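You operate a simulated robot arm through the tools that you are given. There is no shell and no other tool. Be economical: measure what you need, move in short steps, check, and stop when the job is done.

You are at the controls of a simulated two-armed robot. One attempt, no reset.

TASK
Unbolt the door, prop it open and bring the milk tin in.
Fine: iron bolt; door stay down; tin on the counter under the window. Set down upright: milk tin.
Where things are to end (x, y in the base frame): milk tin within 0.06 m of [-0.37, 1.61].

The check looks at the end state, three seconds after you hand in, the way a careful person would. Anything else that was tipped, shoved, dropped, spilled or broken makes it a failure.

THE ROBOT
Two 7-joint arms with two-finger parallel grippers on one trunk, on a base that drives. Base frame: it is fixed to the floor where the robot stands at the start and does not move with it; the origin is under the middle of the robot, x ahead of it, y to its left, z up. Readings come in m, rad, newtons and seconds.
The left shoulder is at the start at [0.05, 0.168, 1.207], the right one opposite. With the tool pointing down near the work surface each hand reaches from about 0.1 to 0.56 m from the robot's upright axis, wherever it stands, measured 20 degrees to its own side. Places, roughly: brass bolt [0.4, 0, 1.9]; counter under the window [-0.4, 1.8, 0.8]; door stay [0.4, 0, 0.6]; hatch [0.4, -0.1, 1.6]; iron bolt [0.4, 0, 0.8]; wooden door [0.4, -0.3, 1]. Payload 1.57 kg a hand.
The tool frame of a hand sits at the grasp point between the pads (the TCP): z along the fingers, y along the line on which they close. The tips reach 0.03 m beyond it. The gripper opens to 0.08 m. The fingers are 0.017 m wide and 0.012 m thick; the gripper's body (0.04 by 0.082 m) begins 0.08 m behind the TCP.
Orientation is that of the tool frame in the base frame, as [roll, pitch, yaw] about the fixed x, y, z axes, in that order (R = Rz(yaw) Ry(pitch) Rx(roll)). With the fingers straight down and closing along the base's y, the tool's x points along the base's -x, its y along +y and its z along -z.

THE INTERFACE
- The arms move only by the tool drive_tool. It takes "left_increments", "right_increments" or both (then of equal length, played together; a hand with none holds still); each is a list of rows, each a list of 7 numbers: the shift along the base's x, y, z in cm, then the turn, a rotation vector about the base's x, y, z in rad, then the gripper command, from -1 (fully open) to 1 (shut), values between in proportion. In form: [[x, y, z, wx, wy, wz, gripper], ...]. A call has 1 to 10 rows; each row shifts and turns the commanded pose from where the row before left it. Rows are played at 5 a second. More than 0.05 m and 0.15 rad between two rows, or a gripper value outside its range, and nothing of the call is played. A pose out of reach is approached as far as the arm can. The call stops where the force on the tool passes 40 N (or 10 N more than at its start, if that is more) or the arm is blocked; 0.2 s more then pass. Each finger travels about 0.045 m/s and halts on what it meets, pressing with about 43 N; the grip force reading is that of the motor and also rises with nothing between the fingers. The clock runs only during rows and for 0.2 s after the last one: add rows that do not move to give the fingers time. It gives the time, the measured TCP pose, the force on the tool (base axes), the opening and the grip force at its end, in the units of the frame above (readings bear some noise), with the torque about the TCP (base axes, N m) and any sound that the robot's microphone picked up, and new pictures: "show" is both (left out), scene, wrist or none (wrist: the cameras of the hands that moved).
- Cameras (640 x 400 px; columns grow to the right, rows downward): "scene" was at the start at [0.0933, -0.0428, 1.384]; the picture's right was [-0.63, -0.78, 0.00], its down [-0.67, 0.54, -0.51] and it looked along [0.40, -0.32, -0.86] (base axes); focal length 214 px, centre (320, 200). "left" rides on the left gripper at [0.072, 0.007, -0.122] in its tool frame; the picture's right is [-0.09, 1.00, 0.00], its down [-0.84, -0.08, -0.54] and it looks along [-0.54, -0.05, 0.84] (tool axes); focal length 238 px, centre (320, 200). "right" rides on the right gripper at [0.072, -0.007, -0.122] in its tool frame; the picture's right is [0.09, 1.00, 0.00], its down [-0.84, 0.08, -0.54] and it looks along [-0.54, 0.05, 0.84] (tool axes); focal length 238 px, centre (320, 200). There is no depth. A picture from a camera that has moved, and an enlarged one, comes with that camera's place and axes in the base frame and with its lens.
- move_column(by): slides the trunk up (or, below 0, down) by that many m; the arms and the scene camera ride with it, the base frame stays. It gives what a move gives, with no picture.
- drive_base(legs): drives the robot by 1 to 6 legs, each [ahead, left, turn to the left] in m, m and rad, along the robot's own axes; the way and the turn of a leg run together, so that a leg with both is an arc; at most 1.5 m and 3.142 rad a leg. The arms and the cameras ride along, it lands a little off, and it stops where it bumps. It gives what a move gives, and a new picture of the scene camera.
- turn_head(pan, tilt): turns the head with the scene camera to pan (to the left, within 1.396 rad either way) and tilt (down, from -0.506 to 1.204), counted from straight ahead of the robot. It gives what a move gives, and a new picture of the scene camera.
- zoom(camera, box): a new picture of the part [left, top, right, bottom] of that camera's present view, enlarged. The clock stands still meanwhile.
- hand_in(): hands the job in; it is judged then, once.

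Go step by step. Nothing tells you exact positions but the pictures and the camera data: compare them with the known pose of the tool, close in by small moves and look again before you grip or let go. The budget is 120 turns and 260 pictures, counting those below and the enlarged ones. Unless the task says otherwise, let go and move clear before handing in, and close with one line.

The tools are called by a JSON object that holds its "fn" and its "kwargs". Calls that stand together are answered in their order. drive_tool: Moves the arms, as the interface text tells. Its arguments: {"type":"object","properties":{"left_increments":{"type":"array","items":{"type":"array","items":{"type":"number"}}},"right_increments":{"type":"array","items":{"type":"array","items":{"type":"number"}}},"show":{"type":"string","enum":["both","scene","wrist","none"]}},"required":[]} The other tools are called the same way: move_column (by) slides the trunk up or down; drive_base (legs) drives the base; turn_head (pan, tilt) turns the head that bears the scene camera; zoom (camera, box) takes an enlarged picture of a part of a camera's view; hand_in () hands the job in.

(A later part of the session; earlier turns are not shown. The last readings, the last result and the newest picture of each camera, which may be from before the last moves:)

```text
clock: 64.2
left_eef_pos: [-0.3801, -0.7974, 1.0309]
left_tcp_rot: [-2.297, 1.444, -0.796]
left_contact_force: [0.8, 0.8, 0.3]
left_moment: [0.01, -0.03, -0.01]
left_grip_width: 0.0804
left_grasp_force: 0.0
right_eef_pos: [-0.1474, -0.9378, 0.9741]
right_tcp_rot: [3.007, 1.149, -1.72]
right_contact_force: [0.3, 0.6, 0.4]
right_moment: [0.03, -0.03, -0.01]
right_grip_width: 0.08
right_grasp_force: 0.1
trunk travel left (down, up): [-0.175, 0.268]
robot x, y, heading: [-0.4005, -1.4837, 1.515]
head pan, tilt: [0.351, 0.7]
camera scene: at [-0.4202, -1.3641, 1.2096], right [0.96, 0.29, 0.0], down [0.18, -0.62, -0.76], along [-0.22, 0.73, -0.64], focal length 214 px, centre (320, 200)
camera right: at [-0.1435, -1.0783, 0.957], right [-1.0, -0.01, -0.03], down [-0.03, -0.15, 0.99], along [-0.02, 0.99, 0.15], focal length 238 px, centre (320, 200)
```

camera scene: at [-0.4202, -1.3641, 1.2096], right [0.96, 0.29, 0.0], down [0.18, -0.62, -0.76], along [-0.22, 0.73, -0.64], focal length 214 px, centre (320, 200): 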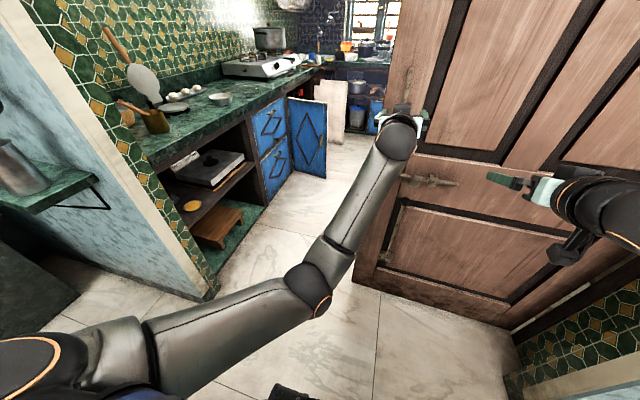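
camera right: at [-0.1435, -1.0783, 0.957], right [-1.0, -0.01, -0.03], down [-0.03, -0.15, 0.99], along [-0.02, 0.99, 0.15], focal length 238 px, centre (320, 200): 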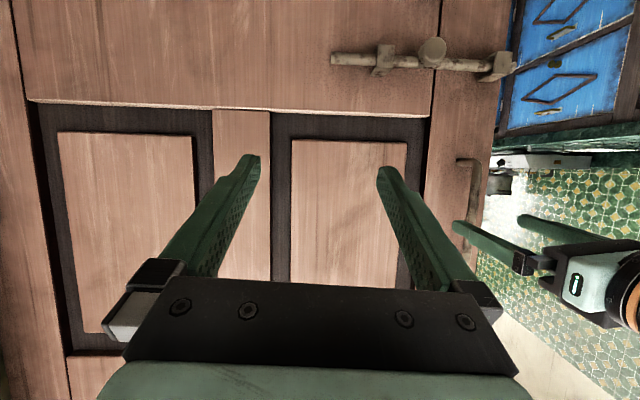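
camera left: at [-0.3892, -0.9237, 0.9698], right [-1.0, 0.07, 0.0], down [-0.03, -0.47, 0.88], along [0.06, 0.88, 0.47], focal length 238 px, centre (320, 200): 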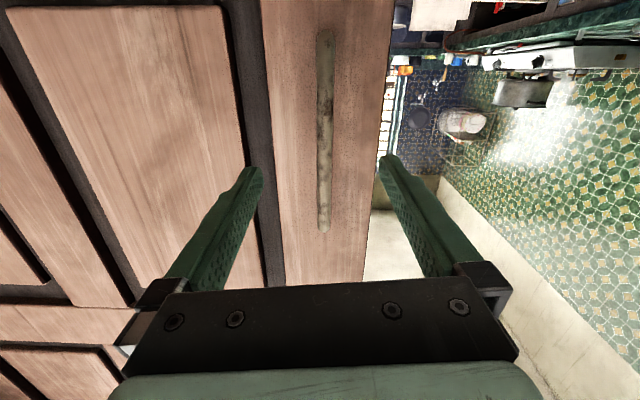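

The door stays put. I tuck the left hand back and outward, then drive 0.1 m nearer and lower the right hand in front of the stay's foot.

{"fn": "drive_tool", "kwargs": {"left_increments": [[-2, -3, 0, 0, 0, 0, -1], [-3, -3, 0, 0, 0, 0, -1], [-3, -3, 0, 0, 0, 0, -1], [-3, -3, 0, 0, 0, 0, -1], [0, 0, 0, 0, 0, 0, -1]], "right_increments": [[0, 0, -3, 0, 0, 0, -1], [0, 0, -3, 0, 0, 0, -1], [0, 0, -3, 0, 0, 0, -1], [0, 0, -3, 0, 0, 0, -1], [0, 0, 0, 0, 0, 0, -1]], "show": "scene"}}

{"fn": "drive_base", "kwargs": {"legs": [[0.1, 0, 0]]}}

{"fn": "drive_tool", "kwargs": {"right_increments": [[-3, 0, -2, 0, 0, 0, -1], [-3, 0, -2, 0, 0, 0, -1], [-3, 0, -2, 0, 0, 0, -1], [-3, 0, -2, 0, 0, 0, -1], [-3, 0, -2, 0, 0, 0, -1], [0, 0, -2, 0, 0, 0, -1], [0, 0, 0, 0, 0, 0, -1]]}}

```text
clock: 65.3
left_eef_pos: [-0.4871, -0.929, 1.1085]
left_tcp_rot: [-1.058, 1.438, 0.414]
left_contact_force: [0.0, -0.3, 0.6]
left_moment: [-0.03, 0.04, -0.04]
left_grip_width: 0.0801
left_grasp_force: 0.1
right_eef_pos: [-0.1464, -0.9402, 0.8607]
right_tcp_rot: [3.009, 1.145, -1.715]
right_contact_force: [0.3, 0.0, 0.4]
right_moment: [0.02, 0.0, -0.05]
right_grip_width: 0.0802
right_grasp_force: 0.0
right hand out of reach, approached as far as the arm can: row 4
trunk travel left (down, up): [-0.175, 0.268]
robot x, y, heading: [-0.3986, -1.4878, 1.508]
head pan, tilt: [0.351, 0.7]
stopped in row 5 (left hand): the arm was blocked; the commanded pose is now the measured one
camera scene: at [-0.4201, -1.3639, 1.2095], right [0.96, 0.29, 0.0], down [0.18, -0.62, -0.76], along [-0.22, 0.73, -0.64], focal length 214 px, centre (320, 200)
```

scene: 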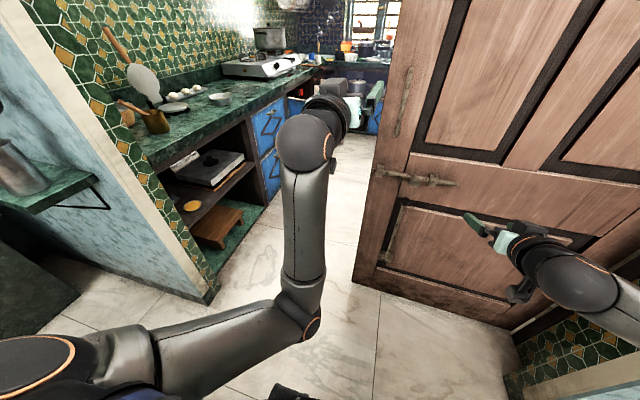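

```text
clock: 66.4
left_eef_pos: [-0.4839, -0.8306, 1.109]
left_tcp_rot: [-1.065, 1.437, 0.411]
left_contact_force: [-0.5, 0.8, -0.6]
left_moment: [-0.02, 0.01, -0.01]
left_grip_width: 0.0803
left_grasp_force: 0.0
right_eef_pos: [-0.1422, -0.8389, 0.8606]
right_tcp_rot: [3.008, 1.145, -1.712]
right_contact_force: [0.5, 0.6, 0.0]
right_moment: [0.01, 0.0, 0.04]
right_grip_width: 0.0801
right_grasp_force: 0.0
trunk travel left (down, up): [-0.175, 0.268]
robot x, y, heading: [-0.3955, -1.3827, 1.513]
head pan, tilt: [0.351, 0.7]
camera scene: at [-0.4148, -1.2644, 1.2095], right [0.96, 0.29, 0.0], down [0.19, -0.62, -0.76], along [-0.22, 0.73, -0.64], focal length 214 px, centre (320, 200)
```

scene: 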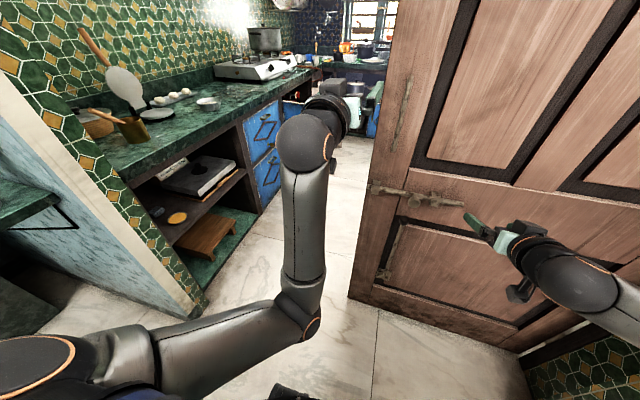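

```text
clock: 68.0
left_eef_pos: [-0.4836, -0.8302, 1.1087]
left_tcp_rot: [-1.059, 1.438, 0.418]
left_contact_force: [-0.3, 1.1, -0.3]
left_moment: [-0.04, 0.0, 0.04]
left_grip_width: 0.0799
left_grasp_force: 0.1
right_eef_pos: [-0.1464, -0.8362, 0.8587]
right_tcp_rot: [3.009, 1.135, -1.71]
right_contact_force: [0.7, 0.7, 0.3]
right_moment: [-0.02, 0.0, -0.01]
right_grip_width: 0.08
right_grasp_force: 0.0
right hand out of reach, approached as far as the arm can: row 1, 2, 3, 4, 5, 6
trunk travel left (down, up): [-0.175, 0.268]
robot x, y, heading: [-0.3943, -1.3812, 1.512]
head pan, tilt: [0.351, 0.7]
camera scene: at [-0.4148, -1.2646, 1.2096], right [0.96, 0.29, 0.0], down [0.19, -0.62, -0.76], along [-0.22, 0.73, -0.64], focal length 214 px, centre (320, 200)
camera right: at [-0.1422, -0.9791, 0.8428], right [-1.0, -0.02, -0.03], down [-0.03, -0.14, 0.99], along [-0.02, 0.99, 0.14], focal length 238 px, centre (320, 200)
```

scene: 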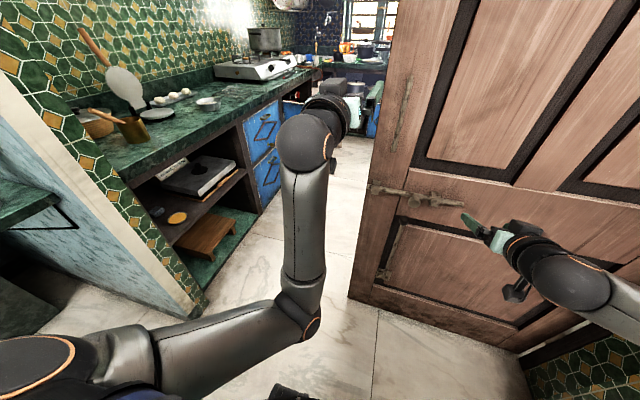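
right: 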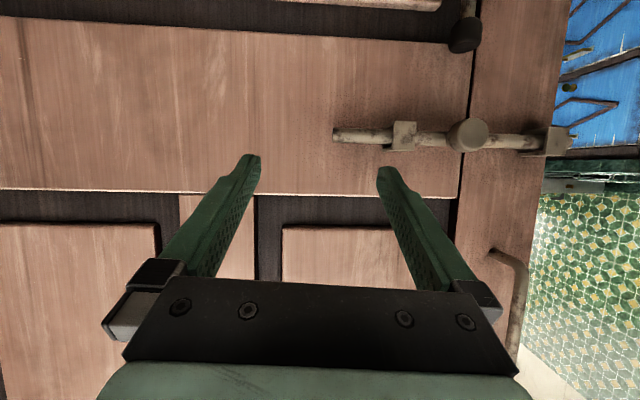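

The right arm dislikes reaching across, so I shift the base left and lower the trunk so that the foot comes straight ahead of the right hand.

{"fn": "drive_base", "kwargs": {"legs": [[0, 0.14, 0]]}}

{"fn": "move_column", "kwargs": {"by": -0.13}}

{"fn": "drive_tool", "kwargs": {"right_increments": [[0, 0, 0, 0, 0, 0, -1]]}}

```text
clock: 69.4
left_eef_pos: [-0.6343, -0.8228, 1.1089]
left_tcp_rot: [-1.061, 1.437, 0.419]
left_contact_force: [-0.4, 0.2, -0.5]
left_moment: [-0.03, -0.01, -0.01]
left_grip_width: 0.0797
left_grasp_force: 0.1
right_eef_pos: [-0.2968, -0.8289, 0.8572]
right_tcp_rot: [3.008, 1.137, -1.707]
right_contact_force: [0.2, 0.5, 0.3]
right_moment: [0.0, -0.02, -0.03]
right_grip_width: 0.08
right_grasp_force: 0.0
trunk travel left (down, up): [-0.175, 0.268]
robot x, y, heading: [-0.5482, -1.3751, 1.517]
head pan, tilt: [0.351, 0.7]
camera scene: at [-0.5634, -1.2564, 1.2096], right [0.96, 0.29, 0.0], down [0.19, -0.62, -0.76], along [-0.22, 0.73, -0.64], focal length 214 px, centre (320, 200)
```

scene: 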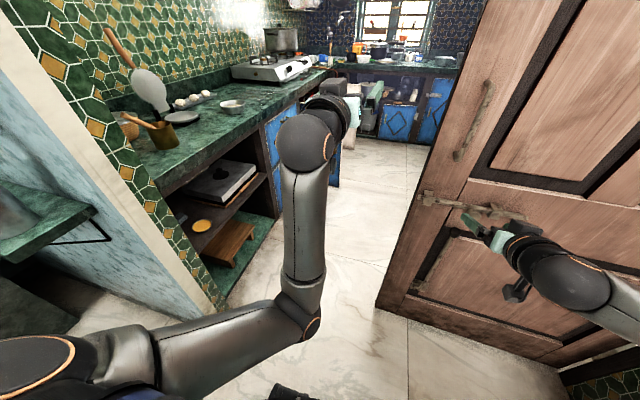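

```text
clock: 71.0
left_eef_pos: [-0.6325, -0.8222, 0.9794]
left_tcp_rot: [-1.058, 1.438, 0.424]
left_contact_force: [-0.4, 0.3, -0.3]
left_moment: [-0.02, 0.0, -0.03]
left_grip_width: 0.0797
left_grasp_force: 0.1
right_eef_pos: [-0.2955, -0.8286, 0.7279]
right_tcp_rot: [3.01, 1.136, -1.707]
right_contact_force: [0.2, 0.0, 0.9]
right_moment: [-0.01, 0.0, -0.01]
right_grip_width: 0.0799
right_grasp_force: 0.1
trunk travel left (down, up): [-0.045, 0.398]
robot x, y, heading: [-0.5406, -1.3779, 1.516]
head pan, tilt: [0.351, 0.7]
```

```text
clock: 71.4
left_eef_pos: [-0.633, -0.8222, 0.9794]
left_tcp_rot: [-1.058, 1.437, 0.421]
left_contact_force: [0.8, -0.8, 1.3]
left_moment: [0.0, 0.01, 0.02]
left_grip_width: 0.0803
left_grasp_force: 0.1
right_eef_pos: [-0.2968, -0.8284, 0.7278]
right_tcp_rot: [3.011, 1.136, -1.706]
right_contact_force: [-0.7, -0.4, -0.4]
right_moment: [0.0, 0.0, -0.01]
right_grip_width: 0.0802
right_grasp_force: 0.0
trunk travel left (down, up): [-0.045, 0.398]
robot x, y, heading: [-0.5411, -1.3771, 1.515]
head pan, tilt: [0.351, 0.7]
camera scene: at [-0.5633, -1.2564, 1.0796], right [0.96, 0.29, 0.0], down [0.19, -0.62, -0.76], along [-0.22, 0.73, -0.64], focal length 214 px, centre (320, 200)
camera right: at [-0.2914, -0.9703, 0.7128], right [-1.0, -0.02, -0.03], down [-0.02, -0.14, 0.99], along [-0.03, 0.99, 0.14], focal length 238 px, centre (320, 200)
```

scene: 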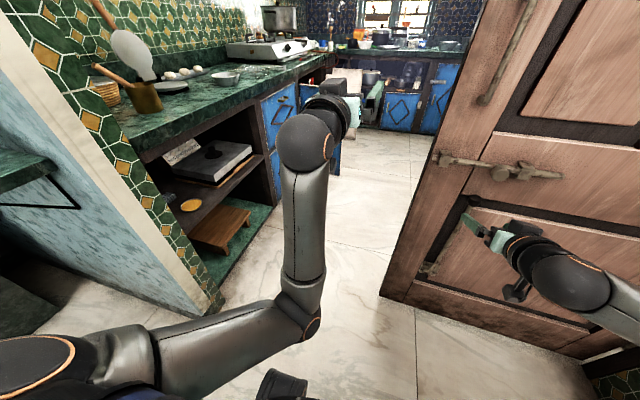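
right: 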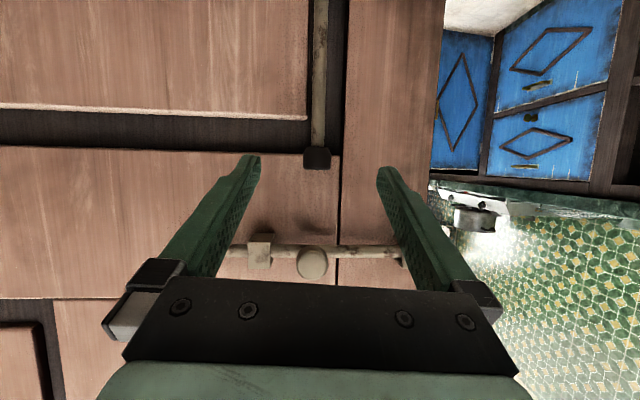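

The foot is straight ahead at about (-0.296, -0.725, 0.70). I go in and grip it.

{"fn": "drive_tool", "kwargs": {"right_increments": [[0, 0, -1.3, 0, 0, 0, -1], [0, 2.5, -1.3, 0, 0, 0, -1], [0, 2.5, 0, 0, 0, 0, -1], [0, 2, 0, 0, 0, 0, -1], [0, 1.5, 0, 0, 0, 0, -1], [0, 0, 0, 0, 0, 0, -1]], "show": "wrist"}}

```text
clock: 72.8
left_eef_pos: [-0.6321, -0.8229, 0.9794]
left_tcp_rot: [-1.057, 1.437, 0.422]
left_contact_force: [-0.2, 0.1, -0.3]
left_moment: [-0.01, 0.02, 0.02]
left_grip_width: 0.0798
left_grasp_force: 0.0
right_eef_pos: [-0.2844, -0.7415, 0.7128]
right_tcp_rot: [3.01, 1.135, -1.707]
right_contact_force: [0.3, -0.3, 0.3]
right_moment: [-0.01, 0.02, 0.01]
right_grip_width: 0.0802
right_grasp_force: 0.0
right hand out of reach, approached as far as the arm can: row 1, 2
trunk travel left (down, up): [-0.045, 0.398]
robot x, y, heading: [-0.5415, -1.3759, 1.516]
head pan, tilt: [0.351, 0.7]
camera right: at [-0.2806, -0.8836, 0.6975], right [-1.0, -0.02, -0.03], down [-0.02, -0.14, 0.99], along [-0.03, 0.99, 0.14], focal length 238 px, centre (320, 200)
```

right: 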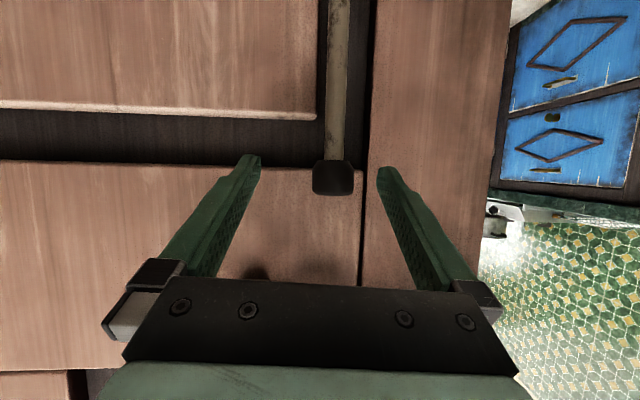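

{"fn": "drive_tool", "kwargs": {"right_increments": [[-0.8, 1, 0, 0, 0, 0, -1], [0, 0, 0, 0, 0, 0, 1], [0, 0, 0, 0, 0, 0, 1], [0, 0, 0, 0, 0, 0, 1], [0, 0, 0, 0, 0, 0, 1], [0, 0, 0, 0, 0, 0, 1], [0, 0, 0, 0, 0, 0, 1]], "show": "wrist"}}

```text
clock: 74.4
left_eef_pos: [-0.6339, -0.8225, 0.9787]
left_tcp_rot: [-1.059, 1.438, 0.42]
left_contact_force: [-1.0, 0.0, 0.4]
left_moment: [-0.06, 0.0, 0.01]
left_grip_width: 0.08
left_grasp_force: 0.0
right_eef_pos: [-0.2954, -0.7334, 0.7122]
right_tcp_rot: [3.01, 1.136, -1.704]
right_contact_force: [-2.2, 1.6, 0.1]
right_moment: [0.02, -0.39, 0.02]
right_grip_width: 0.029
right_grasp_force: 39.4
trunk travel left (down, up): [-0.045, 0.398]
robot x, y, heading: [-0.5386, -1.3816, 1.518]
head pan, tilt: [0.351, 0.7]
camera right: at [-0.29, -0.874, 0.6966], right [-1.0, -0.02, -0.03], down [-0.03, -0.14, 0.99], along [-0.03, 0.99, 0.14], focal length 238 px, centre (320, 200)
```

right: 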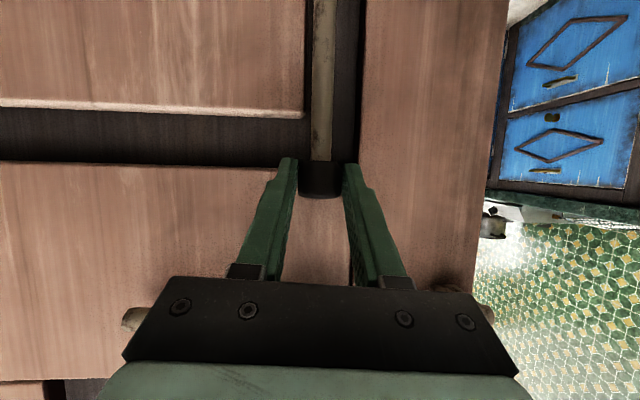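

Gripped (29 mm). I pull the foot away from the door along its arc.

{"fn": "drive_tool", "kwargs": {"right_increments": [[0, -2, 0, 0, 0, 0, 1], [0, -2, -0.2, 0, 0, 0, 1], [0, -2, -0.3, 0, 0, 0, 1], [0, -2, -0.4, 0, 0, 0, 1], [0, -2, -0.6, 0, 0, 0, 1], [0, 0, 0, 0, 0, 0, 1]]}}

```text
clock: 75.8
left_eef_pos: [-0.6362, -0.8233, 0.9796]
left_tcp_rot: [-1.062, 1.435, 0.417]
left_contact_force: [-0.3, 0.4, 0.0]
left_moment: [0.0, 0.01, -0.04]
left_grip_width: 0.0802
left_grasp_force: 0.2
right_eef_pos: [-0.292, -0.8017, 0.7109]
right_tcp_rot: [2.978, 1.136, -1.7]
right_contact_force: [-34.9, -4.8, 8.3]
right_moment: [-0.92, -0.25, 0.59]
right_grip_width: 0.0294
right_grasp_force: 39.0
right hand out of reach, approached as far as the arm can: row 3, 4, 5
trunk travel left (down, up): [-0.045, 0.398]
robot x, y, heading: [-0.5393, -1.3751, 1.518]
head pan, tilt: [0.351, 0.7]
camera scene: at [-0.5658, -1.2571, 1.0796], right [0.96, 0.29, 0.0], down [0.19, -0.62, -0.76], along [-0.22, 0.73, -0.64], focal length 214 px, centre (320, 200)
camera right: at [-0.2819, -0.9425, 0.6955], right [-1.0, -0.06, -0.02], down [-0.01, -0.14, 0.99], along [-0.06, 0.99, 0.14], focal length 238 px, centre (320, 200)
```

scene: 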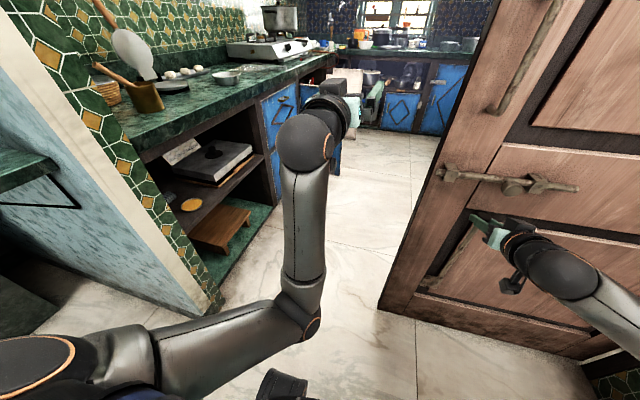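
right: 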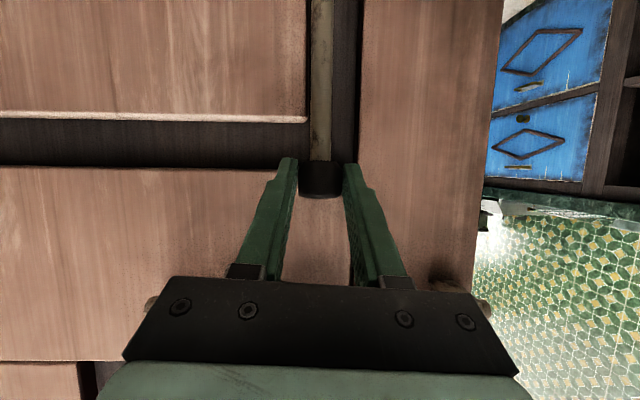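

The door swung a little further open along with the stay, as both move by friction. I brace the door's inner face with the closed left hand so only the stay turns.

{"fn": "drive_tool", "kwargs": {"left_increments": [[3, 0, -1, 0, 0, 0, 1], [4, 0, -1, 0, 0, 0, 1], [4, 0, -1, 0, 0, 0, 1], [4, 0, -2, 0, 0, 0, 1], [4, 0, -2, 0, 0, 0, 1], [2, 0, -1, 0, 0, 0, 1], [0, 0, 0, 0, 0, 0, 1]], "right_increments": [[0, 0, 0, 0, 0, 0, 1], [-0.5, 0, 0, 0, 0, 0, 1], [0, 0, 0, 0, 0, 0, 1], [0, 0, 0, 0, 0, 0, 1], [0, 0, 0, 0, 0, 0, 1], [0, 0, 0, 0, 0, 0, 1], [0, 0, 0, 0, 0, 0, 1]]}}

```text
clock: 77.4
left_eef_pos: [-0.4407, -0.812, 0.9043]
left_tcp_rot: [-0.787, 1.439, 0.726]
left_contact_force: [0.6, 1.0, 0.0]
left_moment: [0.0, 0.0, 0.0]
left_grip_width: 0.0
left_grasp_force: 21.2
right_eef_pos: [-0.2908, -0.8005, 0.711]
right_tcp_rot: [2.98, 1.136, -1.7]
right_contact_force: [-38.8, -3.8, -0.9]
right_moment: [-0.46, -0.35, 0.78]
right_grip_width: 0.0295
right_grasp_force: 39.1
right hand out of reach, approached as far as the arm can: row 2
trunk travel left (down, up): [-0.045, 0.398]
robot x, y, heading: [-0.5418, -1.3786, 1.514]
head pan, tilt: [0.351, 0.7]
camera scene: at [-0.5654, -1.2565, 1.0795], right [0.96, 0.29, 0.0], down [0.19, -0.62, -0.76], along [-0.22, 0.73, -0.64], focal length 214 px, centre (320, 200)
camera right: at [-0.2823, -0.9421, 0.6958], right [-1.0, -0.06, -0.02], down [-0.01, -0.14, 0.99], along [-0.06, 0.99, 0.14], focal length 238 px, centre (320, 200)
camera left: at [-0.4452, -0.9264, 0.8203], right [-1.0, 0.05, 0.0], down [-0.03, -0.62, 0.79], along [0.04, 0.79, 0.62], focal length 238 px, centre (320, 200)
```

scene: 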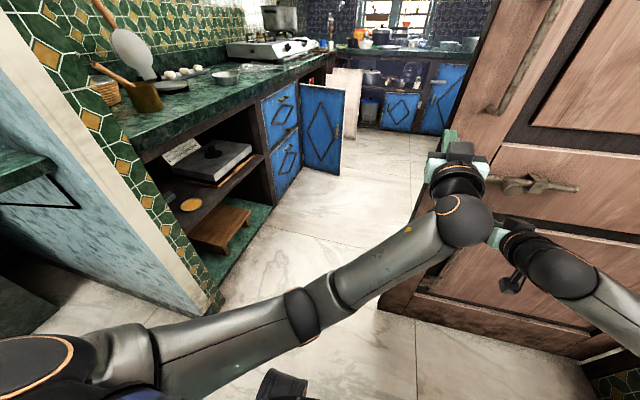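
right: 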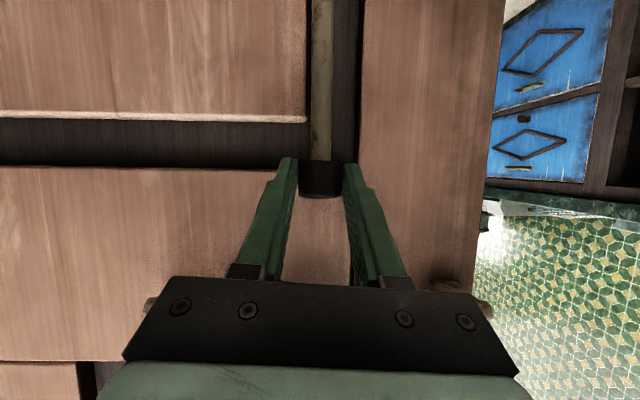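
left: 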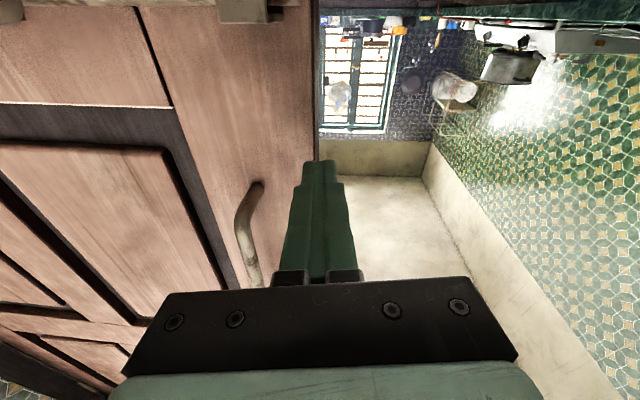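

{"fn": "drive_base", "kwargs": {"legs": [[0, 0.02, 0]]}}

{"fn": "drive_tool", "kwargs": {"left_increments": [[2.5, 0, -1, 0, 0, 0, 1], [2, 1, 0, 0, 0, 0, 1], [0, 1, 0, 0, 0, 0, 1], [0, 1.5, 0, 0, 0, 0, 1], [0, 0, 0, 0, 0, 0, 1]]}}

```text
clock: 78.2
left_eef_pos: [-0.4582, -0.8115, 0.9021]
left_tcp_rot: [-0.769, 1.446, 0.745]
left_contact_force: [-0.3, -0.5, -0.4]
left_moment: [-0.01, -0.05, -0.02]
left_grip_width: 0.0
left_grasp_force: 21.5
right_eef_pos: [-0.2921, -0.7982, 0.712]
right_tcp_rot: [3.017, 1.135, -1.708]
right_contact_force: [7.5, 1.0, 7.2]
right_moment: [0.32, -0.26, -0.46]
right_grip_width: 0.0291
right_grasp_force: 38.8
trunk travel left (down, up): [-0.045, 0.398]
robot x, y, heading: [-0.563, -1.3726, 1.518]
head pan, tilt: [0.351, 0.7]
camera scene: at [-0.5831, -1.2558, 1.0798], right [0.96, 0.29, 0.0], down [0.19, -0.62, -0.77], along [-0.22, 0.73, -0.64], focal length 214 px, centre (320, 200)
```

scene: 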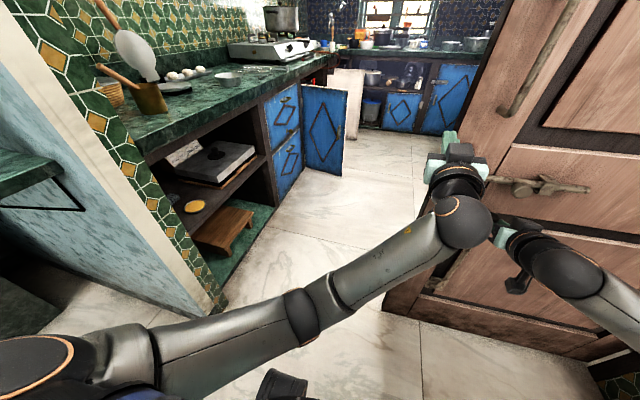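

```text
clock: 79.4
left_eef_pos: [-0.4138, -0.774, 0.8908]
left_tcp_rot: [-0.774, 1.444, 0.738]
left_contact_force: [0.3, 0.1, -0.1]
left_moment: [0.01, 0.0, 0.01]
left_grip_width: 0.0001
left_grasp_force: 21.5
right_eef_pos: [-0.2927, -0.797, 0.7102]
right_tcp_rot: [3.02, 1.135, -1.705]
right_contact_force: [-1.1, 1.3, 1.6]
right_moment: [0.07, -0.61, 0.02]
right_grip_width: 0.0291
right_grasp_force: 39.3
trunk travel left (down, up): [-0.045, 0.398]
robot x, y, heading: [-0.5626, -1.3752, 1.515]
head pan, tilt: [0.351, 0.7]
camera scene: at [-0.5834, -1.2553, 1.0796], right [0.96, 0.29, 0.0], down [0.19, -0.62, -0.77], along [-0.22, 0.73, -0.64], focal length 214 px, centre (320, 200)
camera left: at [-0.4184, -0.8896, 0.8085], right [-1.0, 0.05, 0.0], down [-0.03, -0.61, 0.79], along [0.05, 0.79, 0.62], focal length 238 px, centre (320, 200)
```

scene: 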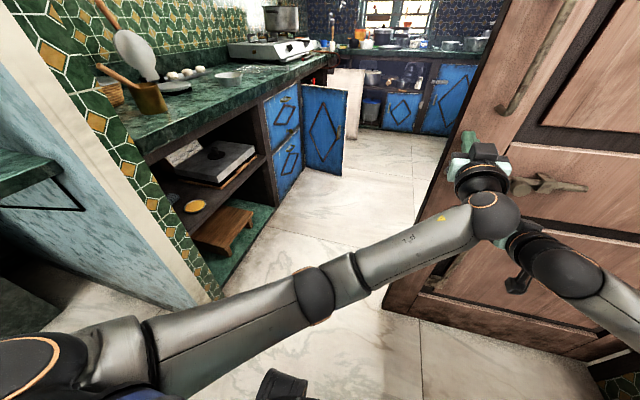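
left: 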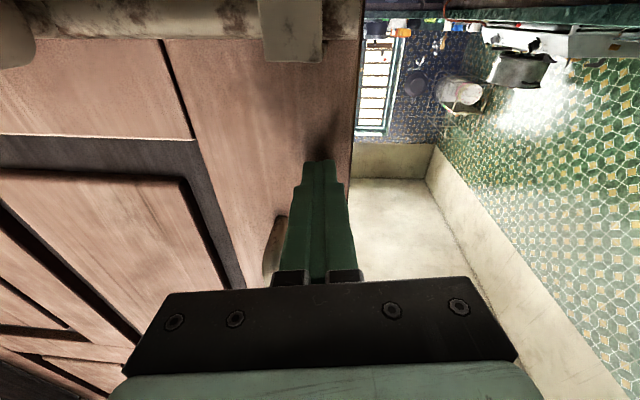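

{"fn": "drive_tool", "kwargs": {"left_increments": [[0, 1, 0, 0, 0, 0, 1], [0, 0.5, 0, 0, 0, 0, 1], [0, 0.3, 0, 0, 0, 0, 1], [0, 0.3, 0, 0, 0, 0, 1], [0, 0, 0, 0, 0, 0, 1]], "right_increments": [[0, 0, 0, 0, 0, 0, 1], [0, 0, 0, 0, 0, 0, 1], [0, -1.5, 0, 0.04, 0, 0, 1], [0, -1.5, -0.1, 0.04, 0, 0, 1], [0, -1.5, -0.2, 0.04, 0, 0, 1]], "show": "both"}}

```text
clock: 80.6
left_eef_pos: [-0.4125, -0.7562, 0.8914]
left_tcp_rot: [-0.767, 1.445, 0.741]
left_contact_force: [4.1, -4.7, 3.5]
left_moment: [0.05, 0.03, -0.08]
left_grip_width: 0.0
left_grasp_force: 20.7
right_eef_pos: [-0.2942, -0.7972, 0.7098]
right_tcp_rot: [3.017, 1.135, -1.706]
right_contact_force: [-7.4, 4.5, -7.1]
right_moment: [0.79, -0.52, 0.02]
right_grip_width: 0.0291
right_grasp_force: 38.9
right hand out of reach, approached as far as the arm can: row 3, 4, 5
trunk travel left (down, up): [-0.045, 0.398]
robot x, y, heading: [-0.5601, -1.3734, 1.511]
head pan, tilt: [0.351, 0.7]
camera scene: at [-0.5832, -1.2552, 1.0796], right [0.96, 0.29, 0.0], down [0.19, -0.62, -0.76], along [-0.22, 0.73, -0.64], focal length 214 px, centre (320, 200)
camera right: at [-0.29, -0.939, 0.6951], right [-1.0, -0.02, -0.03], down [-0.03, -0.14, 0.99], along [-0.02, 0.99, 0.14], focal length 238 px, centre (320, 200)
camera left: at [-0.4174, -0.8702, 0.8085], right [-1.0, 0.06, 0.0], down [-0.03, -0.61, 0.79], along [0.05, 0.79, 0.62], focal length 238 px, centre (320, 200)
```

scene: 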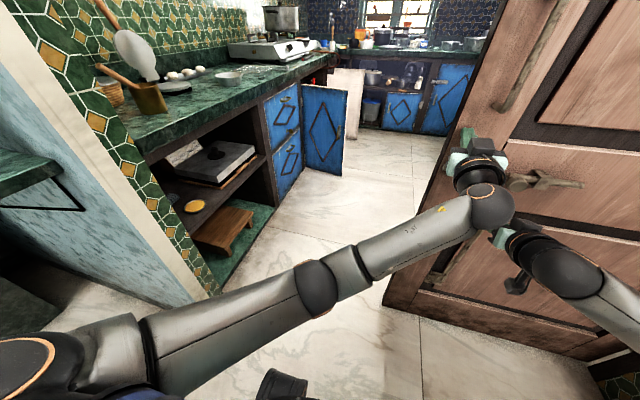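
right: 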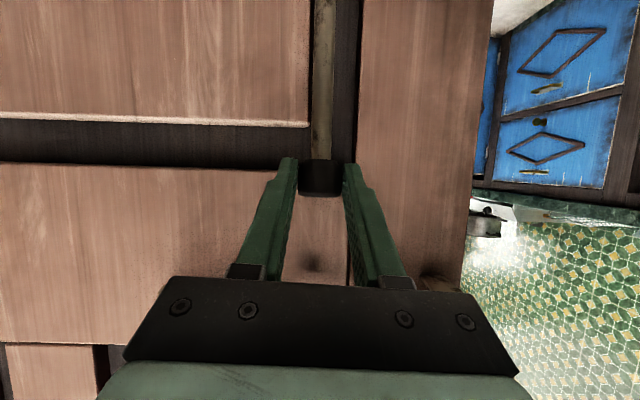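
left: 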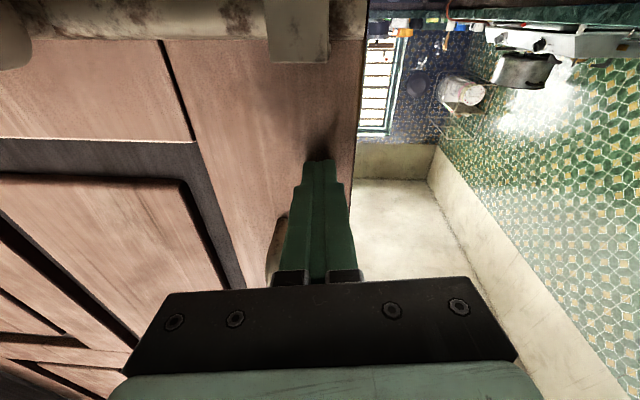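

With the door braced, the stay starts to turn. The right hand can hold still while the left pushes the door back, which gives the same relative motion.

{"fn": "drive_tool", "kwargs": {"left_increments": [[0, 1.5, 0, 0, 0, 0, 1], [0, 1.5, 0, 0, 0, 0, 1], [0, 1.5, 0, 0, 0, 0, 1], [0, 1.5, 0, 0, 0, 0, 1], [0, 1.5, 0, 0, 0, 0, 1], [0, 0, 0, 0, 0, 0, 1]], "show": "both"}}

```text
clock: 82.0
left_eef_pos: [-0.4144, -0.6788, 0.8893]
left_tcp_rot: [-0.786, 1.444, 0.727]
left_contact_force: [1.3, -9.1, 3.7]
left_moment: [0.07, -0.06, -0.09]
left_grip_width: 0.0
left_grasp_force: 21.5
right_eef_pos: [-0.3005, -0.7975, 0.7084]
right_tcp_rot: [3.004, 1.129, -1.703]
right_contact_force: [-30.7, 8.2, -17.7]
right_moment: [-0.36, -0.12, 0.58]
right_grip_width: 0.0293
right_grasp_force: 39.7
trunk travel left (down, up): [-0.045, 0.398]
robot x, y, heading: [-0.5621, -1.3772, 1.517]
head pan, tilt: [0.351, 0.7]
camera scene: at [-0.5845, -1.2545, 1.0794], right [0.96, 0.29, 0.0], down [0.19, -0.62, -0.76], along [-0.22, 0.73, -0.65], focal length 214 px, centre (320, 200)
camera left: at [-0.4178, -0.7935, 0.8054], right [-1.0, 0.05, 0.0], down [-0.03, -0.61, 0.79], along [0.04, 0.79, 0.61], focal length 238 px, centre (320, 200)
```

scene: 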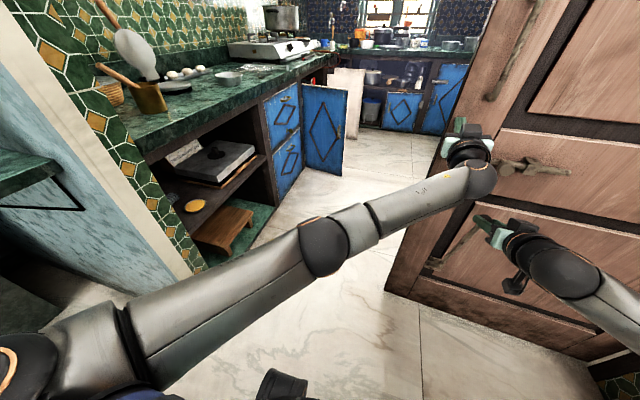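
left: 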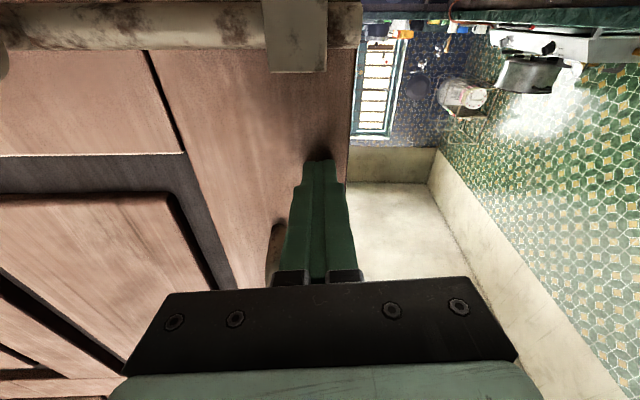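

The stay leans out now. I shift the base back and a little left, and lower a bit, to draw it down further.

{"fn": "drive_base", "kwargs": {"legs": [[-0.05, 0.015, 0]]}}

{"fn": "move_column", "kwargs": {"by": -0.03}}

{"fn": "drive_base", "kwargs": {"legs": [[-0.05, 0, 0]]}}

```text
clock: 82.9
left_eef_pos: [-0.4269, -0.7291, 0.8894]
left_tcp_rot: [-0.758, 1.449, 0.755]
left_contact_force: [0.0, 0.4, 0.6]
left_moment: [-0.02, -0.04, -0.02]
left_grip_width: 0.0
left_grasp_force: 21.4
right_eef_pos: [-0.2977, -0.8466, 0.7086]
right_tcp_rot: [3.041, 1.131, -1.714]
right_contact_force: [30.2, 3.4, -12.1]
right_moment: [0.0, -0.48, -0.74]
right_grip_width: 0.0289
right_grasp_force: 38.6
trunk travel left (down, up): [-0.045, 0.398]
robot x, y, heading: [-0.5804, -1.4263, 1.515]
head pan, tilt: [0.351, 0.7]
camera scene: at [-0.5981, -1.3042, 1.0796], right [0.96, 0.29, 0.0], down [0.19, -0.62, -0.76], along [-0.22, 0.73, -0.64], focal length 214 px, centre (320, 200)
```

scene: 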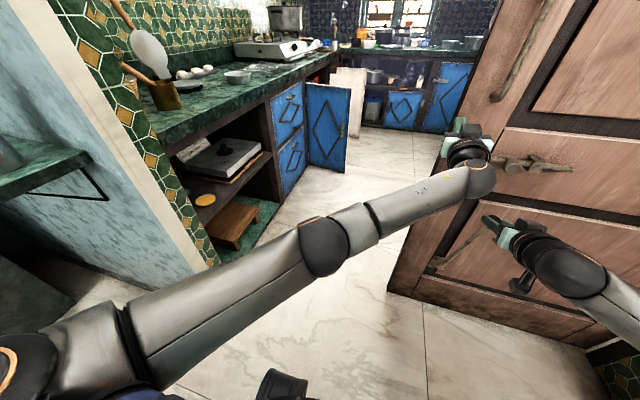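

```text
clock: 83.7
left_eef_pos: [-0.4312, -0.7295, 0.8579]
left_tcp_rot: [-0.778, 1.445, 0.736]
left_contact_force: [-0.4, 0.0, -0.4]
left_moment: [0.02, 0.02, -0.03]
left_grip_width: 0.0
left_grasp_force: 21.5
right_eef_pos: [-0.3106, -0.8476, 0.6741]
right_tcp_rot: [3.035, 1.122, -1.698]
right_contact_force: [-27.0, -0.8, -0.5]
right_moment: [-0.76, -0.12, 0.73]
right_grip_width: 0.0292
right_grasp_force: 39.1
trunk travel left (down, up): [-0.015, 0.428]
robot x, y, heading: [-0.5813, -1.4272, 1.516]
head pan, tilt: [0.351, 0.7]
```

```text
clock: 84.6
left_eef_pos: [-0.4308, -0.781, 0.8618]
left_tcp_rot: [-0.756, 1.445, 0.753]
left_contact_force: [-0.3, 1.4, 0.2]
left_moment: [0.02, 0.0, 0.01]
left_grip_width: 0.0
left_grasp_force: 21.3
right_eef_pos: [-0.2972, -0.8965, 0.6836]
right_tcp_rot: [3.058, 1.144, -1.708]
right_contact_force: [4.5, -0.9, 11.1]
right_moment: [1.35, -0.18, -0.31]
right_grip_width: 0.0285
right_grasp_force: 38.4
trunk travel left (down, up): [-0.015, 0.428]
robot x, y, heading: [-0.5793, -1.4727, 1.514]
head pan, tilt: [0.351, 0.7]
camera scene: at [-0.6028, -1.3568, 1.0499], right [0.96, 0.29, 0.0], down [0.19, -0.62, -0.77], along [-0.22, 0.73, -0.64], focal length 214 px, centre (320, 200)
```

scene: 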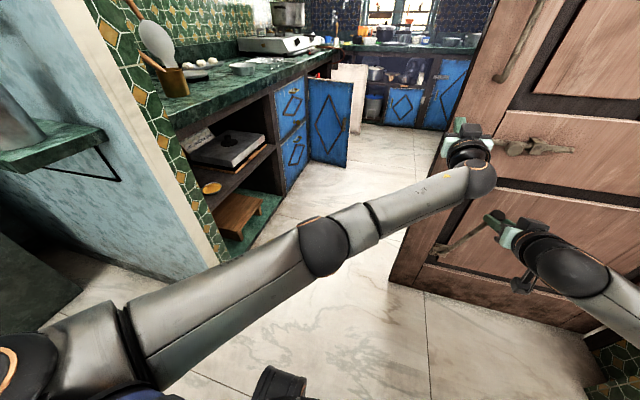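

The stay leans about 25–30° out. I open the right hand and see whether it drops by itself.

{"fn": "drive_tool", "kwargs": {"right_increments": [[0, 0, 0, 0, 0, 0, 0], [0, 0, 0, 0, 0, 0, -1], [0, 0, 0, 0, 0, 0, -1], [0, 0, 0, 0, 0, 0, -1], [0, 0, 0, 0, 0, 0, -1], [0, 0, 0, 0, 0, 0, -1]]}}

```text
clock: 86.0
left_eef_pos: [-0.4313, -0.7808, 0.8602]
left_tcp_rot: [-0.765, 1.448, 0.747]
left_contact_force: [-0.3, 0.7, -0.2]
left_moment: [-0.02, -0.01, 0.03]
left_grip_width: 0.0
left_grasp_force: 21.3
right_eef_pos: [-0.298, -0.8951, 0.6822]
right_tcp_rot: [3.056, 1.142, -1.708]
right_contact_force: [-0.9, 0.0, 0.2]
right_moment: [0.01, -0.01, -0.01]
right_grip_width: 0.08
right_grasp_force: 0.0
trunk travel left (down, up): [-0.015, 0.428]
robot x, y, heading: [-0.5804, -1.4764, 1.518]
head pan, tilt: [0.351, 0.7]
camera scene: at [-0.6026, -1.3558, 1.0496], right [0.96, 0.29, 0.0], down [0.19, -0.62, -0.76], along [-0.22, 0.73, -0.64], focal length 214 px, centre (320, 200)
camera right: at [-0.2988, -1.0368, 0.6671], right [-1.0, 0.02, -0.05], down [-0.05, -0.14, 0.99], along [0.02, 0.99, 0.14], focal length 238 px, centre (320, 200)
```

scene: 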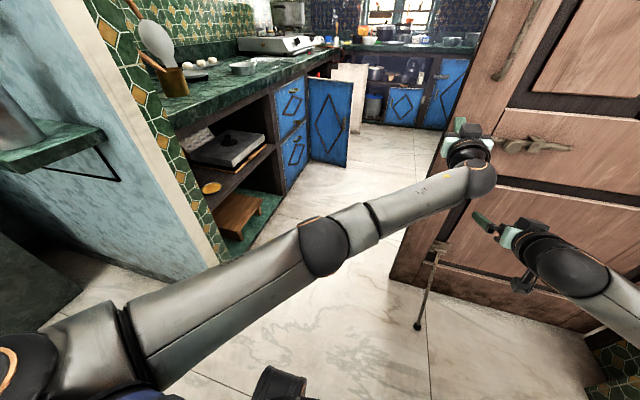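
right: 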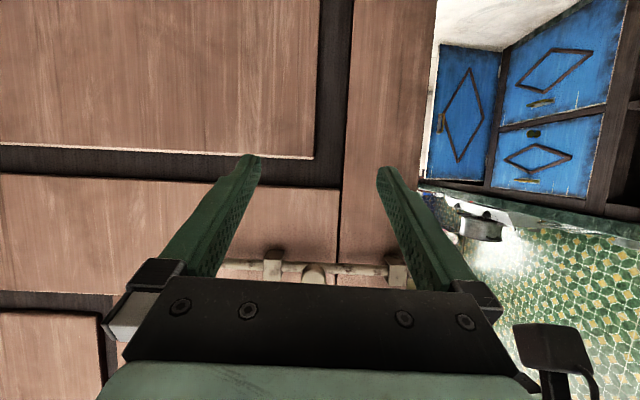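

The stay has dropped and its foot rests on the floor, with the door about 85° open. I now move left, clear of the door's edge, and drive forward round it.

{"fn": "drive_base", "kwargs": {"legs": [[-0.03, 0.22, 0], [0.25, 0, 0]]}}

{"fn": "turn_head", "kwargs": {"pan": -0.5, "tilt": 0.6}}

```text
clock: 89.1
left_eef_pos: [-0.6471, -0.547, 0.8599]
left_tcp_rot: [-0.763, 1.446, 0.756]
left_contact_force: [0.0, 1.0, -0.3]
left_moment: [0.0, -0.02, 0.02]
left_grip_width: 0.0001
left_grasp_force: 21.1
right_eef_pos: [-0.5126, -0.6622, 0.6819]
right_tcp_rot: [3.055, 1.141, -1.699]
right_contact_force: [-0.3, -0.1, -0.5]
right_moment: [0.0, -0.02, 0.01]
right_grip_width: 0.0802
right_grasp_force: 0.0
trunk travel left (down, up): [-0.015, 0.428]
robot x, y, heading: [-0.7913, -1.2467, 1.525]
head pan, tilt: [0.351, 0.7]
camera scene: at [-0.8139, -1.1245, 1.0496], right [0.95, 0.3, 0.0], down [0.19, -0.61, -0.77], along [-0.23, 0.73, -0.64], focal length 214 px, centre (320, 200)
```

scene: 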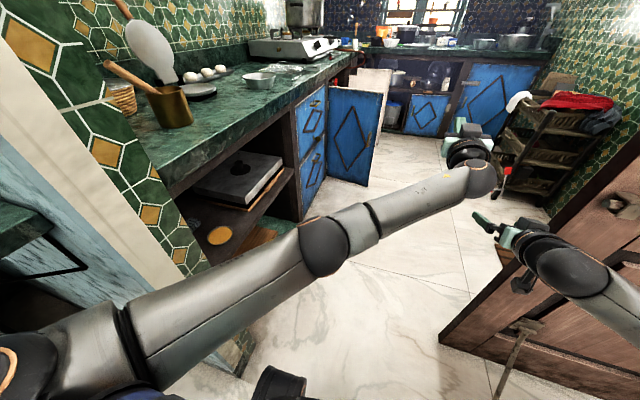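

```text
clock: 90.3
left_eef_pos: [-0.6476, -0.5471, 0.8582]
left_tcp_rot: [-0.765, 1.447, 0.757]
left_contact_force: [0.7, 0.5, 0.4]
left_moment: [0.01, 0.03, 0.01]
left_grip_width: 0.0001
left_grasp_force: 21.3
right_eef_pos: [-0.5134, -0.6607, 0.6828]
right_tcp_rot: [3.056, 1.142, -1.699]
right_contact_force: [-0.6, -0.1, 1.3]
right_moment: [0.0, 0.0, -0.03]
right_grip_width: 0.08
right_grasp_force: 0.1
trunk travel left (down, up): [-0.015, 0.428]
robot x, y, heading: [-0.7887, -1.2445, 1.52]
head pan, tilt: [-0.499, 0.6]
camera scene: at [-0.7426, -1.13, 1.0582], right [0.85, -0.52, 0.0], down [-0.29, -0.48, -0.83], along [0.43, 0.71, -0.56], focal length 214 px, centre (320, 200)
```

scene: 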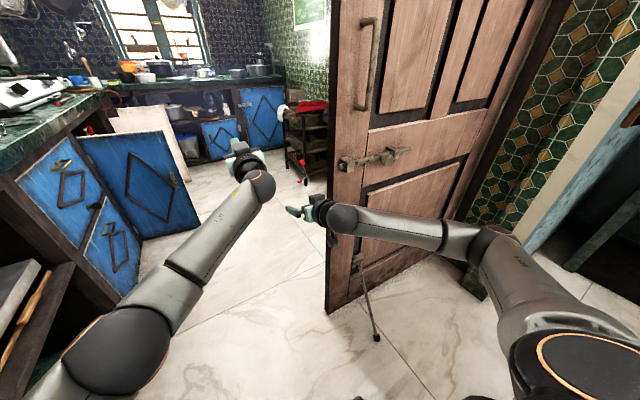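

The right elbow sticks out toward the door edge. I stretch the right arm forward and inward to narrow the robot before passing.

{"fn": "drive_tool", "kwargs": {"right_increments": [[0, 4, 1, 0, 0, 0.05, 1], [0, 4, 1, 0, 0, 0.05, 1], [-1, 4, 1, 0, 0, 0.05, 1], [-1.5, 3, 1, 0, 0, 0.05, 1], [-1.5, 3, 1, 0, 0, 0.05, 1], [-1.5, 2, 1, 0, 0, 0.05, 1], [-1.5, 0, 0, 0, 0, 0.05, 1], [0, 0, 0, 0, 0, 0, 1]]}}

```text
clock: 92.1
left_eef_pos: [-0.6469, -0.5465, 0.8607]
left_tcp_rot: [-0.765, 1.448, 0.759]
left_contact_force: [-0.8, 0.3, -0.4]
left_moment: [0.01, -0.02, 0.03]
left_grip_width: 0.0002
left_grasp_force: 20.9
right_eef_pos: [-0.5588, -0.4705, 0.7428]
right_tcp_rot: [3.067, 1.142, -1.393]
right_contact_force: [-0.5, 0.2, 0.0]
right_moment: [0.02, 0.0, 0.03]
right_grip_width: 0.0
right_grasp_force: 20.8
right hand out of reach, approached as far as the arm can: row 6, 7
trunk travel left (down, up): [-0.015, 0.428]
robot x, y, heading: [-0.7908, -1.2432, 1.523]
head pan, tilt: [-0.499, 0.6]
camera scene: at [-0.7426, -1.13, 1.0582], right [0.85, -0.52, 0.0], down [-0.29, -0.48, -0.83], along [0.43, 0.7, -0.56], focal length 214 px, centre (320, 200)
camera right: at [-0.5178, -0.6051, 0.7275], right [-0.96, -0.28, -0.05], down [-0.01, -0.15, 0.99], along [-0.28, 0.95, 0.15], focal length 238 px, centre (320, 200)
```

scene: 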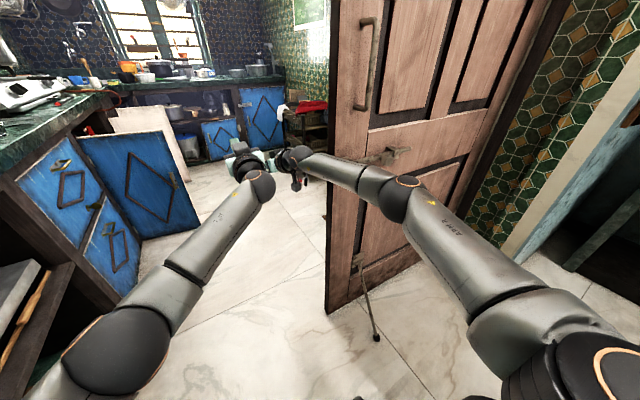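
right: 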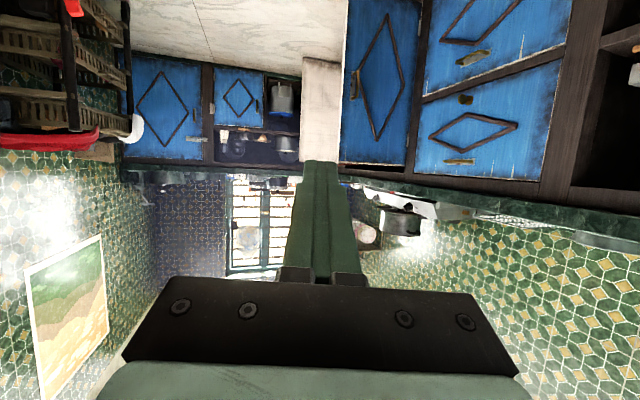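

The elbow would still graze the door edge, so I yaw the robot left a little, keep to x ≈ -0.88 and slide past in world +y.

{"fn": "drive_base", "kwargs": {"legs": [[0, 0.09, 0.3], [0.25, -0.064, 0]]}}

```text
clock: 95.0
left_eef_pos: [-0.9498, -0.2913, 0.8607]
left_tcp_rot: [-0.701, 1.448, 1.128]
left_contact_force: [-0.1, 0.4, 0.0]
left_moment: [0.01, 0.01, -0.01]
left_grip_width: 0.0002
left_grasp_force: 21.7
right_eef_pos: [-0.8859, -0.192, 0.7457]
right_tcp_rot: [3.05, 1.146, -1.103]
right_contact_force: [0.6, -0.7, 0.0]
right_moment: [0.0, 0.01, 0.0]
right_grip_width: 0.0002
right_grasp_force: 21.4
trunk travel left (down, up): [-0.015, 0.428]
robot x, y, heading: [-0.873, -1.0008, 1.83]
head pan, tilt: [-0.499, 0.6]
stopped in leg 2: the robot was blocked; the commanded pose is now the measured one
camera scene: at [-0.8605, -0.8775, 1.059], right [0.97, -0.24, -0.01], down [-0.14, -0.55, -0.82], along [0.19, 0.8, -0.57], focal length 214 px, centre (320, 200)
```

scene: 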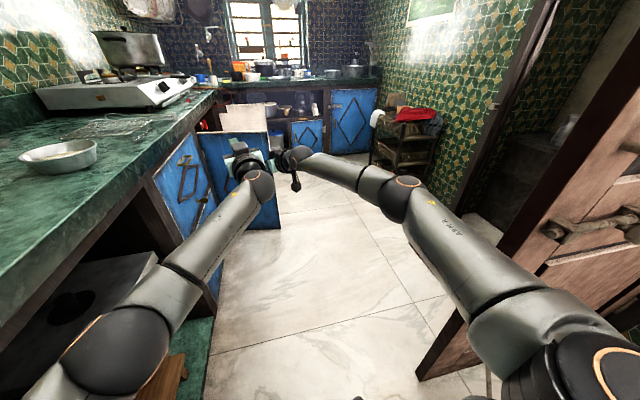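

The base was blocked near the end of that leg; I look left to see what it touches.

{"fn": "turn_head", "kwargs": {"pan": 0.9, "tilt": 0.9}}

{"fn": "turn_head", "kwargs": {"pan": -0.9, "tilt": 0.9}}

```text
clock: 96.6
left_eef_pos: [-0.9481, -0.2927, 0.8614]
left_tcp_rot: [-0.693, 1.45, 1.134]
left_contact_force: [0.1, -0.4, -1.0]
left_moment: [0.0, 0.01, -0.03]
left_grip_width: 0.0
left_grasp_force: 21.2
right_eef_pos: [-0.8862, -0.1922, 0.744]
right_tcp_rot: [3.05, 1.15, -1.104]
right_contact_force: [-0.2, -0.2, 0.4]
right_moment: [-0.01, -0.02, 0.0]
right_grip_width: 0.0
right_grasp_force: 21.6
trunk travel left (down, up): [-0.015, 0.428]
robot x, y, heading: [-0.8794, -1.0001, 1.833]
head pan, tilt: [0.901, 0.901]
camera scene: at [-0.9505, -0.9332, 1.0342], right [0.4, 0.92, 0.0], down [0.71, -0.31, -0.63], along [-0.58, 0.25, -0.78], focal length 214 px, centre (320, 200)
```

scene: 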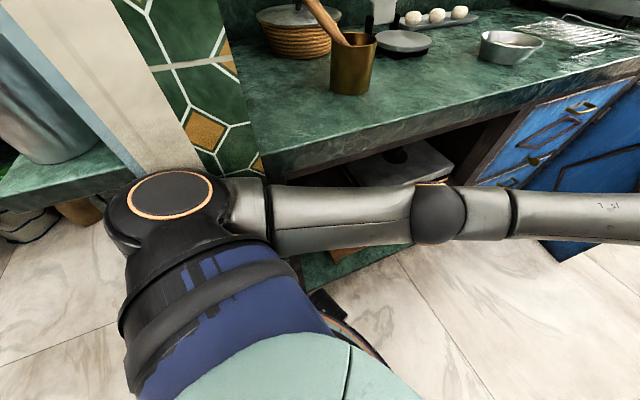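

```text
clock: 98.4
left_eef_pos: [-0.9484, -0.2921, 0.8616]
left_tcp_rot: [-0.695, 1.448, 1.136]
left_contact_force: [-0.3, 0.6, 0.3]
left_moment: [-0.01, 0.02, 0.0]
left_grip_width: 0.0
left_grasp_force: 21.1
right_eef_pos: [-0.8877, -0.1924, 0.7435]
right_tcp_rot: [3.05, 1.15, -1.104]
right_contact_force: [-0.1, -0.1, 0.4]
right_moment: [0.01, -0.05, 0.01]
right_grip_width: 0.0002
right_grasp_force: 21.1
trunk travel left (down, up): [-0.015, 0.428]
robot x, y, heading: [-0.8747, -0.9954, 1.832]
head pan, tilt: [-0.901, 0.901]
camera scene: at [-0.8362, -0.9029, 1.0332], right [0.8, -0.6, -0.01], down [-0.47, -0.63, -0.62], along [0.37, 0.5, -0.79], focal length 214 px, centre (320, 200)
```

scene: 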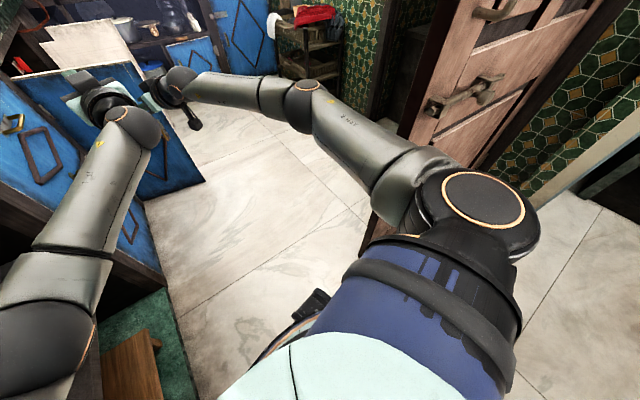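

I see no clear contact, but the left shoulder is close to the wall end. I shift 4 cm to the right and continue slowly.

{"fn": "drive_base", "kwargs": {"legs": [[-0.01, -0.039, 0], [0.145, -0.039, 0]]}}

```text
clock: 100.2
left_eef_pos: [-0.9083, -0.1448, 0.86]
left_tcp_rot: [-0.758, 1.448, 1.067]
left_contact_force: [-0.1, -0.3, -0.3]
left_moment: [-0.01, 0.01, 0.01]
left_grip_width: 0.0
left_grasp_force: 21.0
right_eef_pos: [-0.8456, -0.0469, 0.7432]
right_tcp_rot: [3.066, 1.144, -1.093]
right_contact_force: [-0.1, 0.1, 0.4]
right_moment: [0.02, 0.0, 0.03]
right_grip_width: 0.0002
right_grasp_force: 21.2
trunk travel left (down, up): [-0.015, 0.428]
robot x, y, heading: [-0.8388, -0.8577, 1.824]
head pan, tilt: [-0.901, 0.901]
camera scene: at [-0.8007, -0.756, 1.0334], right [0.8, -0.6, 0.0], down [-0.47, -0.63, -0.62], along [0.37, 0.5, -0.78], focal length 214 px, centre (320, 200)
```

scene: 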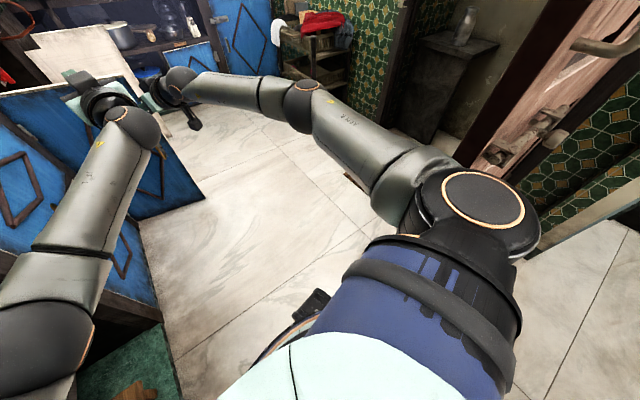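

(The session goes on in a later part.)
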